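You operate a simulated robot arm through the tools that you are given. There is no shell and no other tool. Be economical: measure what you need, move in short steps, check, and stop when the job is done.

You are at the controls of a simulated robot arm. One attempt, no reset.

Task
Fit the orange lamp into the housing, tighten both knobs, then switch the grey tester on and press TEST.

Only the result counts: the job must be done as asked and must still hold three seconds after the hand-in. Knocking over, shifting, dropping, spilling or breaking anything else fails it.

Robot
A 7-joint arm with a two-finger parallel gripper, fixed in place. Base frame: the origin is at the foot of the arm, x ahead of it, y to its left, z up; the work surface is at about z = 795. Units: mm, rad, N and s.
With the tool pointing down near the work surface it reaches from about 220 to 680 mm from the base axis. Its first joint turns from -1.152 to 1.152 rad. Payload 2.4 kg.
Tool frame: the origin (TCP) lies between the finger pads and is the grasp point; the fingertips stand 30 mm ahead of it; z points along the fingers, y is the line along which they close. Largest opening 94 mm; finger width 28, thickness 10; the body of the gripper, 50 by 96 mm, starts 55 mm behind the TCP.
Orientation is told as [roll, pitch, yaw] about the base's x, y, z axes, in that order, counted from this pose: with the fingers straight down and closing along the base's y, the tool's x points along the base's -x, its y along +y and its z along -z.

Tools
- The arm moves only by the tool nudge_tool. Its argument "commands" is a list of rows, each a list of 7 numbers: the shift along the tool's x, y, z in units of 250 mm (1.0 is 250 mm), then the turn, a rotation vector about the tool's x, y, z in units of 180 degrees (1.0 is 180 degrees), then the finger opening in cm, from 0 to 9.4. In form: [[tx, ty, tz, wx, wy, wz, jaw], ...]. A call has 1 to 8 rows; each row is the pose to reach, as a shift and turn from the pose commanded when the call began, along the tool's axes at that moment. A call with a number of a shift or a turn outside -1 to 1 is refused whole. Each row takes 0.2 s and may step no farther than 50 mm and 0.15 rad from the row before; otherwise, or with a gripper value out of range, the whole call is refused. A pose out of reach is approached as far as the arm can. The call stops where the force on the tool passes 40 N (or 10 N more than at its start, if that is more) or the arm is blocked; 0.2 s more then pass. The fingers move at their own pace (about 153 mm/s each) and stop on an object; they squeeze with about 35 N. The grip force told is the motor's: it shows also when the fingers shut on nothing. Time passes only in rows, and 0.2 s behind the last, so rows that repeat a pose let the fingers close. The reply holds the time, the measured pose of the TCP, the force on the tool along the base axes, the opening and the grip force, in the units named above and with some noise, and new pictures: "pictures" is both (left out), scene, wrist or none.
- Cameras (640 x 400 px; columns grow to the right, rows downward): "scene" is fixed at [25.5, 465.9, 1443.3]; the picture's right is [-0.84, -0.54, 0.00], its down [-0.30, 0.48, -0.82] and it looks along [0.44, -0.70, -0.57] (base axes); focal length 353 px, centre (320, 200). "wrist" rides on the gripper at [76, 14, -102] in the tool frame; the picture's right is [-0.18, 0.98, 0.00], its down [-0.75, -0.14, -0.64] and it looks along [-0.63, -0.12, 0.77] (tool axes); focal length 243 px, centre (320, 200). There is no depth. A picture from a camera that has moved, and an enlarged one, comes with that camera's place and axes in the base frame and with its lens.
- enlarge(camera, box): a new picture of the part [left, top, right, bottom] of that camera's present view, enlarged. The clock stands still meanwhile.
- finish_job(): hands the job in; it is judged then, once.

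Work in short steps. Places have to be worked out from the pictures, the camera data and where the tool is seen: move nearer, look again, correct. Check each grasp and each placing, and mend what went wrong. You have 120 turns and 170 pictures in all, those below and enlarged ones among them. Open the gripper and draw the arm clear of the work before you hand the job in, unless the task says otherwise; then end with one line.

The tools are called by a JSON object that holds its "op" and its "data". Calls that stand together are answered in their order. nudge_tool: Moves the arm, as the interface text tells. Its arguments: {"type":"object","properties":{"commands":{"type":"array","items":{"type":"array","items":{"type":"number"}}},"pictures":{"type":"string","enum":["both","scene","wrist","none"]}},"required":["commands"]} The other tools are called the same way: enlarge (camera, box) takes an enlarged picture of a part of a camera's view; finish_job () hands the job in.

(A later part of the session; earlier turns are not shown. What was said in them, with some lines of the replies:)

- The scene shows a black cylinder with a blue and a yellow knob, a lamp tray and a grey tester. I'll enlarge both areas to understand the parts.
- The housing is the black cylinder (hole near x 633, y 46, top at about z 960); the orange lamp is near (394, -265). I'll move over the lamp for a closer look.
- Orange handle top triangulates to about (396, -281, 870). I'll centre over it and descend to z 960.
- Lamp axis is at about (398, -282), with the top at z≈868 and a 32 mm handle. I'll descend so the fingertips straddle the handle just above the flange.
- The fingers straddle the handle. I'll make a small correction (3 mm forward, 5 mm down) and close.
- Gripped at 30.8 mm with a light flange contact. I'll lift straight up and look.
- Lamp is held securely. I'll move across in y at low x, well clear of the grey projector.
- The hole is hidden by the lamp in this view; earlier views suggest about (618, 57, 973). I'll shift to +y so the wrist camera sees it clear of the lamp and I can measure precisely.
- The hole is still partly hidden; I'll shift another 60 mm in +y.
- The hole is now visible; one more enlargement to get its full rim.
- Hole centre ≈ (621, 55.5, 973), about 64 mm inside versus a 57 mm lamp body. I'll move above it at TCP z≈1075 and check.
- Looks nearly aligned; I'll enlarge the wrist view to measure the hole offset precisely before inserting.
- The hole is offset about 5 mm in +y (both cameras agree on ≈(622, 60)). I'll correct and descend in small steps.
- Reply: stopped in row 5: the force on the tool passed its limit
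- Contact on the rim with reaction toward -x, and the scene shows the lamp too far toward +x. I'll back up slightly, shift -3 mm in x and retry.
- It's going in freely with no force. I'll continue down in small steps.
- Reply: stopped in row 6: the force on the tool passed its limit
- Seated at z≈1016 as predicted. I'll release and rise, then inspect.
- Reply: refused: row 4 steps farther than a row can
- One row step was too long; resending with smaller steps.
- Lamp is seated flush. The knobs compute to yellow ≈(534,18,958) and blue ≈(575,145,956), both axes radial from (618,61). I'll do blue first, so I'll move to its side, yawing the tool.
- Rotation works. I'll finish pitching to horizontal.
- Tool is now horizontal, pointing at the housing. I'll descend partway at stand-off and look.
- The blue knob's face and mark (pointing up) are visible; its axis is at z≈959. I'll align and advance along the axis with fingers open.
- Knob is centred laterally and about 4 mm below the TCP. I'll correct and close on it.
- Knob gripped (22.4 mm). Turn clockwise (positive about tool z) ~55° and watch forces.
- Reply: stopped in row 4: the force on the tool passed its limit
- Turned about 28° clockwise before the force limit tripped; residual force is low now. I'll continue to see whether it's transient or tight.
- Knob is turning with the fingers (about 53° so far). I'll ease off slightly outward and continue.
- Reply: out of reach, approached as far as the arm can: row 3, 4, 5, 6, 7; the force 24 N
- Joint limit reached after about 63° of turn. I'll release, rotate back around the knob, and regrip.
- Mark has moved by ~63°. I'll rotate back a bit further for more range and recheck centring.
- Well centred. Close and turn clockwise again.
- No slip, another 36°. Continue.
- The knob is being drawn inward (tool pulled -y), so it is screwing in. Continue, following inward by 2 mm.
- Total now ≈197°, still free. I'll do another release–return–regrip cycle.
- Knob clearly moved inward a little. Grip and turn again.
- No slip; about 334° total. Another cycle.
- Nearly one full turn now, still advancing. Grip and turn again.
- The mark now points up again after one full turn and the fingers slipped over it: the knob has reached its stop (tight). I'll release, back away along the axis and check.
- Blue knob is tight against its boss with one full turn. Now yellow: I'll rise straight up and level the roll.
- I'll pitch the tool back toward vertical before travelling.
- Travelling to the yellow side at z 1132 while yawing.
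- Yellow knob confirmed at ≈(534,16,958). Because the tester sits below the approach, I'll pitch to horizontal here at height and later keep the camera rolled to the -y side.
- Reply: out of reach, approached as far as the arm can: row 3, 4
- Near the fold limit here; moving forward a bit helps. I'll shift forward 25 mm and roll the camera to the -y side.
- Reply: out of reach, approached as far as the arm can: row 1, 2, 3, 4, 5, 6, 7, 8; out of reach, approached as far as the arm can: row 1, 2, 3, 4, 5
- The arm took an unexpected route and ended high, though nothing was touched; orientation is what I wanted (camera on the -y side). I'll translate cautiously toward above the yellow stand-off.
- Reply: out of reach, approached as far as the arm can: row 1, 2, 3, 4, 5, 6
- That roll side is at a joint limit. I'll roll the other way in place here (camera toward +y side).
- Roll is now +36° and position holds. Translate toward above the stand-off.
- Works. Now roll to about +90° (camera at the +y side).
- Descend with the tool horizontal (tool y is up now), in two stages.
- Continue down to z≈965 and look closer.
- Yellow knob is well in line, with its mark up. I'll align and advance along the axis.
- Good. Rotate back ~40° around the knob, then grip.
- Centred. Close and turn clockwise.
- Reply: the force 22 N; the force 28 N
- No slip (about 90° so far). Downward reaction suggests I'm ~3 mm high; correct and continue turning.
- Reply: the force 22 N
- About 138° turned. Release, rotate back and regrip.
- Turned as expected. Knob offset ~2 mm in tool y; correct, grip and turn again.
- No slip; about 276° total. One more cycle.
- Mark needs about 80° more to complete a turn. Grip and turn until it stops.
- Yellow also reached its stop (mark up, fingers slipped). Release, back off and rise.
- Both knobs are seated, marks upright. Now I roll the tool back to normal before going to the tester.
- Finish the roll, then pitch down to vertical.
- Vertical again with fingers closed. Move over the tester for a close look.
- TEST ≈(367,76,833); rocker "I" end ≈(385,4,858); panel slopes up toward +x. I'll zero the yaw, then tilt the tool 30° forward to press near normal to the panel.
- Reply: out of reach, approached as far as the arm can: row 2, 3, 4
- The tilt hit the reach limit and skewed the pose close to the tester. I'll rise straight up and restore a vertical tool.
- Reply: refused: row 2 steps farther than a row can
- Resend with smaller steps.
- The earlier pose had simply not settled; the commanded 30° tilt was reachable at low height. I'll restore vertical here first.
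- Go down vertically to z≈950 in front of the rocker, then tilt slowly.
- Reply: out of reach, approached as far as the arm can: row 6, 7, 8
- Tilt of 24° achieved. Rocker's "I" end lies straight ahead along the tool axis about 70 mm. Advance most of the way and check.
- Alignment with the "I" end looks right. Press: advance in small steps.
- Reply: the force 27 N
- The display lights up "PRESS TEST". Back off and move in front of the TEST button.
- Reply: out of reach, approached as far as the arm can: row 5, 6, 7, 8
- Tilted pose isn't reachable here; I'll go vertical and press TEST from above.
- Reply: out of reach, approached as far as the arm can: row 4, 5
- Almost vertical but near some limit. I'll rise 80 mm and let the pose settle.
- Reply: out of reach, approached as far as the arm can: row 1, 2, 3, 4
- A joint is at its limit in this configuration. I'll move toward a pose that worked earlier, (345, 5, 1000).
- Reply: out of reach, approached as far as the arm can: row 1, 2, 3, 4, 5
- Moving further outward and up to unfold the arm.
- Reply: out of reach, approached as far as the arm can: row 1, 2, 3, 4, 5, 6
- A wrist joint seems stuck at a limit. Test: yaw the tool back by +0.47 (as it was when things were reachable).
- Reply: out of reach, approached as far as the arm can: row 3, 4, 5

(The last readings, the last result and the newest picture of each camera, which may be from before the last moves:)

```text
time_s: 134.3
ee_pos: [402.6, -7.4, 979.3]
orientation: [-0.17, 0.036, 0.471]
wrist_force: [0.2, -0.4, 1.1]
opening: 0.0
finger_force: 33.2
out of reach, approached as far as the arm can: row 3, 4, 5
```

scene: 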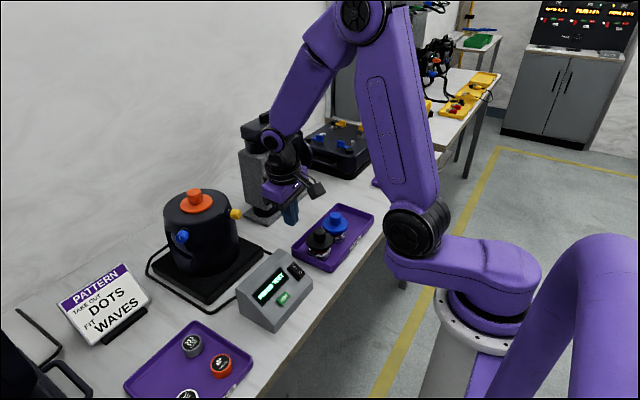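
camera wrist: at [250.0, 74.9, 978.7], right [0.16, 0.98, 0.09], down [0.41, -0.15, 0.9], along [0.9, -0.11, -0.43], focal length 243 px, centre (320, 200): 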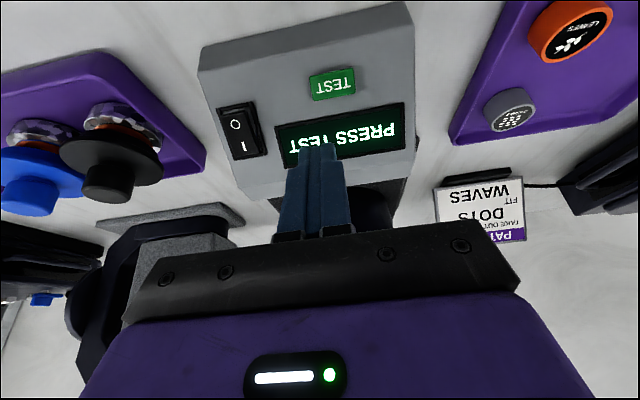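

Go toward the initial home pose: straight up first.

{"op": "nudge_tool", "data": {"commands": [[0, 0, -0.15, 0, 0, 0, 0], [0, 0, -0.3, 0, 0, 0, 0], [0, 0, -0.45, 0, 0, 0, 0], [0, 0, -0.6, 0, 0, 0, 0], [0, 0, -0.75, 0, 0, 0, 0], [0, 0, -0.75, 0, 0, 0, 0]], "pictures": "scene"}}

```text
time_s: 135.7
ee_pos: [390.7, 25.0, 1144.4]
orientation: [-0.266, 0.024, 0.469]
wrist_force: [-0.3, 0.2, -0.4]
opening: 0.1
finger_force: 33.1
out of reach, approached as far as the arm can: row 1, 2, 3, 4, 5, 6
```

scene: 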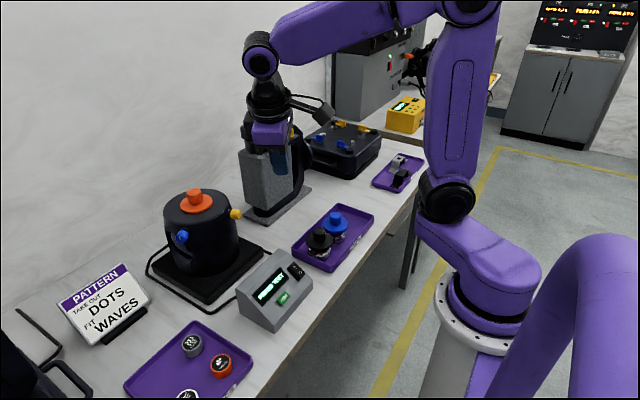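

Try the other yaw direction with roll correction to escape the limit.

{"op": "nudge_tool", "data": {"commands": [[0, 0, 0, 0, 0, 0.045, 0], [0, 0, 0, 0, 0, 0.09, 0], [0, 0, 0, 0, 0, 0.135, 0], [0, 0, 0, 0, 0, 0.18, 0], [0, 0, 0, 0, 0, 0.225, 0], [0, 0, 0, 0, 0, 0.27, 0], [0, 0, 0, 0, 0, 0.27, 0]], "pictures": "none"}}

```text
time_s: 137.3
ee_pos: [391.2, 25.2, 1144.5]
orientation: [-0.196, -0.183, -0.358]
wrist_force: [1.0, 1.1, -0.3]
opening: 0.0
finger_force: 33.1
```

No limit now. Correct the tilt to vertical keeping this yaw.

{"op": "nudge_tool", "data": {"commands": [[0, 0, 0, -0.024, 0.0155, 0, 0], [0, 0, 0, -0.048, 0.031, 0, 0], [0, 0, 0, -0.072, 0.0465, 0, 0], [0, 0, 0, -0.072, 0.0465, 0, 0]], "pictures": "none"}}

```text
time_s: 138.3
ee_pos: [391.4, 25.7, 1143.4]
orientation: [-0.195, -0.182, -0.354]
wrist_force: [0.3, 0.5, -0.4]
opening: 0.0
finger_force: 33.4
out of reach, approached as far as the arm can: row 1, 2, 3, 4
```

Test which axis is blocked: only tool-x rotation.

{"op": "nudge_tool", "data": {"commands": [[0, 0, 0, -0.03, 0, 0, 0], [0, 0, 0, -0.06, 0, 0, 0]], "pictures": "none"}}

{"op": "nudge_tool", "data": {"commands": [[0, 0, 0, 0, 0.03, 0, 0], [0, 0, 0, 0, 0.06, 0, 0]], "pictures": "none"}}

{"op": "nudge_tool", "data": {"commands": [[0, 0, 0, 0, 0, 0.045, 0], [0, 0, 0, 0, 0, 0.09, 0]], "pictures": "scene"}}

```text
time_s: 138.9
ee_pos: [391.4, 13.2, 1139.6]
orientation: [-0.167, -0.202, -0.353]
wrist_force: [0.0, 0.6, 0.3]
opening: 0.0
finger_force: 33.0
out of reach, approached as far as the arm can: row 1, 2
```

```text
time_s: 139.5
ee_pos: [392.3, 14.3, 1139.2]
orientation: [-0.169, -0.203, -0.351]
wrist_force: [-0.1, 0.6, 0.2]
opening: 0.1
finger_force: 33.4
out of reach, approached as far as the arm can: row 1, 2
```

```text
time_s: 140.1
ee_pos: [391.6, 12.9, 1138.5]
orientation: [-0.102, -0.243, -0.642]
wrist_force: [0.6, -0.2, 0.0]
opening: 0.0
finger_force: 33.2
```

scene: 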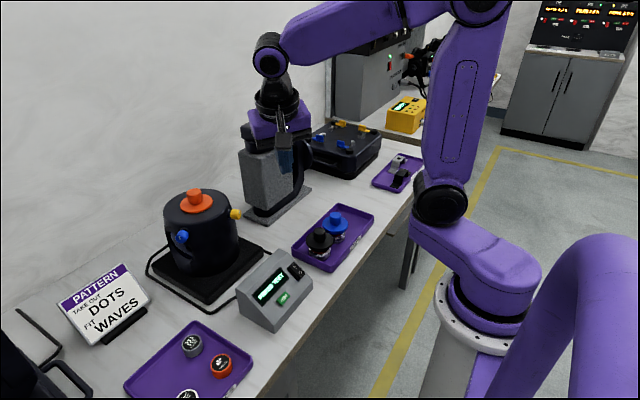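

It behaves like a forearm-roll limit, leaving a ~14° sideways tilt; that's acceptable for pressing a button. I'll approach TEST with the tilt kept, halfway first.

{"op": "nudge_tool", "data": {"commands": [[0.07, 0.035, 0.11, 0, 0, 0, 0], [0.142, 0.07, 0.217, 0, 0, 0, 0], [0.213, 0.106, 0.326, 0, 0, 0, 0], [0.284, 0.141, 0.434, 0, 0, 0, 0], [0.284, 0.141, 0.434, 0, 0, 0, 0]], "pictures": "scene"}}

```text
time_s: 141.3
ee_pos: [373.3, 57.2, 1012.5]
orientation: [-0.106, -0.242, -0.64]
wrist_force: [0.3, 0.0, 0.0]
opening: 0.0
finger_force: 32.5
```

scene: 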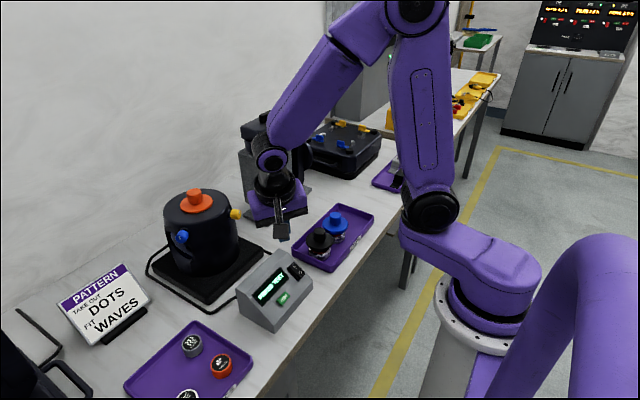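

Reached as commanded. Continue to the hover point above TEST.

{"op": "nudge_tool", "data": {"commands": [[0.06, 0.03, 0.09, 0, 0, 0, 0], [0.12, 0.06, 0.18, 0, 0, 0, 0], [0.18, 0.09, 0.27, 0, 0, 0, 0], [0.233, 0.116, 0.356, 0, 0, 0, 0], [0.233, 0.116, 0.356, 0, 0, 0, 0]], "pictures": "wrist"}}

{"op": "enlarge", "data": {"camera": "scene", "box": [220, 220, 340, 320]}}

```text
time_s: 142.5
ee_pos: [355.8, 93.1, 912.3]
orientation: [-0.104, -0.239, -0.642]
wrist_force: [0.5, 0.3, -0.2]
opening: 0.0
finger_force: 33.7
camera wrist: at [292.1, 169.6, 991.9], right [0.75, 0.66, -0.06], down [0.42, -0.4, 0.81], along [0.52, -0.63, -0.58], focal length 243 px, centre (320, 200)
```

wrist: 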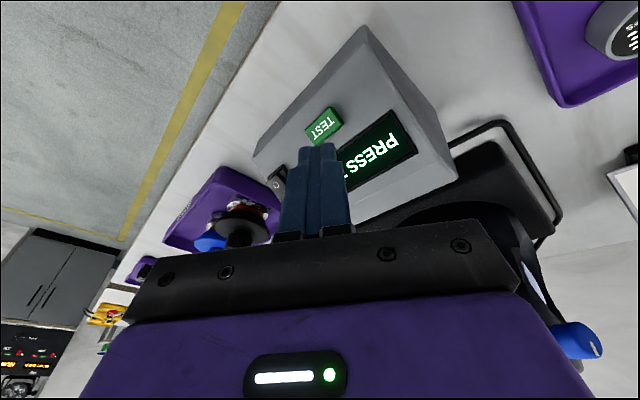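

```text
4.00 times, centred on (280, 270) of scene
camera zoom: at [25.5, 465.9, 1443.3], right [-0.84, -0.54, 0.0], down [-0.3, 0.48, -0.82], along [0.44, -0.7, -0.57], focal length 1412 px, centre (480, -80)
```

zoom: 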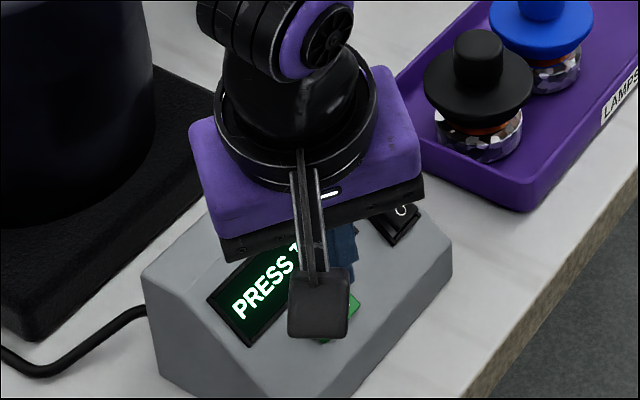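

TEST lies directly on the tool axis (~50 mm ahead of the tip). Press in small steps.

{"op": "nudge_tool", "data": {"commands": [[0.012, -0.01, 0.06, 0, 0, 0, 0], [0.012, -0.01, 0.12, 0, 0, 0, 0], [0.012, -0.01, 0.16, 0, 0, 0, 0], [0.012, -0.01, 0.18, 0, 0, 0, 0], [0.012, -0.01, 0.195, 0, 0, 0, 0], [0.012, -0.01, 0.207, 0, 0, 0, 0], [0.012, -0.01, 0.219, 0, 0, 0, 0]], "pictures": "wrist"}}

{"op": "enlarge", "data": {"camera": "scene", "box": [220, 220, 340, 320]}}

```text
time_s: 143.6
ee_pos: [358.4, 82.8, 869.8]
orientation: [-0.101, -0.246, -0.639]
wrist_force: [-8.0, 1.5, 21.1]
opening: 0.2
finger_force: 33.1
stopped in row 5: the force on the tool passed its limit (the readings are from after the stop); the commanded pose is now the measured one
camera wrist: at [294.6, 160.1, 947.9], right [0.75, 0.66, -0.05], down [0.41, -0.4, 0.82], along [0.52, -0.63, -0.57], focal length 243 px, centre (320, 200)
```

wrist: 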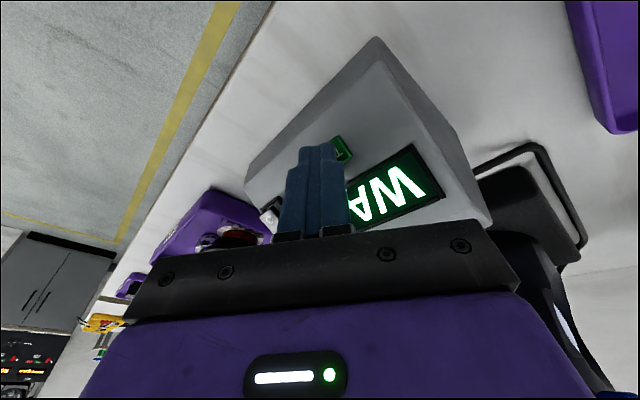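

```text
4.00 times, centred on (280, 270) of scene
camera zoom: at [25.1, 465.9, 1443.3], right [-0.84, -0.54, 0.0], down [-0.3, 0.48, -0.83], along [0.44, -0.7, -0.56], focal length 1412 px, centre (480, -80)
```

zoom: 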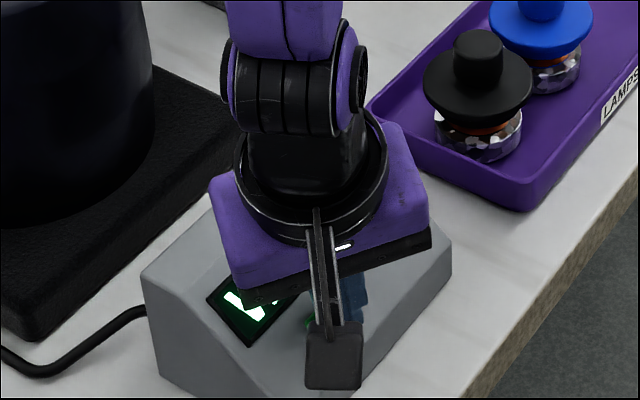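

The display changed to "WA…": the press registered. Retreat along the tool axis and read it.

{"op": "nudge_tool", "data": {"commands": [[0, 0, -0.1, 0, 0, 0, 0], [0, 0, -0.25, 0, 0, 0, 0], [0, 0, -0.4, 0, 0, 0, 0], [0, 0, -0.55, 0, 0, 0, 0], [0, 0, -0.7, 0, 0, 0, 0]], "pictures": "wrist"}}

{"op": "enlarge", "data": {"camera": "scene", "box": [220, 220, 340, 320]}}

```text
time_s: 144.8
ee_pos: [334.7, 122.8, 1040.2]
orientation: [-0.102, -0.244, -0.638]
wrist_force: [0.8, -0.1, 1.0]
opening: 0.2
finger_force: 33.2
camera wrist: at [270.8, 199.5, 1119.0], right [0.75, 0.66, -0.05], down [0.42, -0.4, 0.82], along [0.52, -0.63, -0.58], focal length 243 px, centre (320, 200)
```

wrist: 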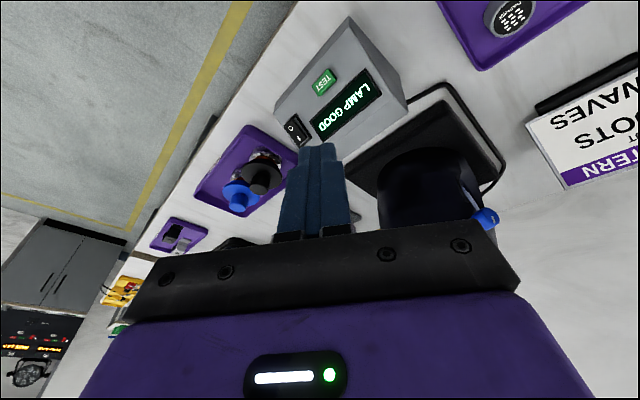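

```text
4.00 times, centred on (280, 270) of scene
camera zoom: at [25.5, 465.9, 1443.3], right [-0.84, -0.54, 0.0], down [-0.3, 0.48, -0.82], along [0.44, -0.7, -0.57], focal length 1412 px, centre (480, -80)
```

zoom: 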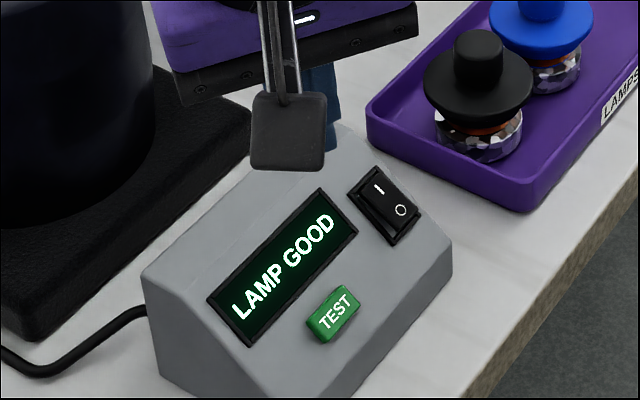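

Display reads "LAMP GOOD". I'll rise a bit more, open the gripper, take a last look, then hand in.

{"op": "nudge_tool", "data": {"commands": [[0, 0, -0.1, 0, 0, 0, 3], [0, 0, -0.2, 0, 0, 0, 6], [0, 0, -0.3, 0, 0, 0, 6], [0, 0, -0.3, 0, 0, 0, 6]], "pictures": "scene"}}

```text
time_s: 145.8
ee_pos: [325.5, 139.8, 1110.2]
orientation: [-0.102, -0.246, -0.64]
wrist_force: [-0.6, 0.0, -0.2]
opening: 60.1
finger_force: 0.0
```

scene: 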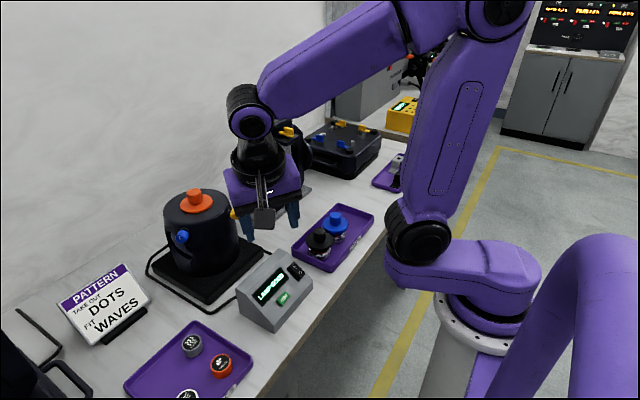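

Everything is in place: gripper open and clear, display still lit. Handing in.

{"op": "finish_job", "data": {}}

```text
The job is handed in.
```

The orange lamp is seated in the housing, both knobs are tightened until they stopped turning, and the tester is on and read "LAMP GOOD" after I pressed TEST.
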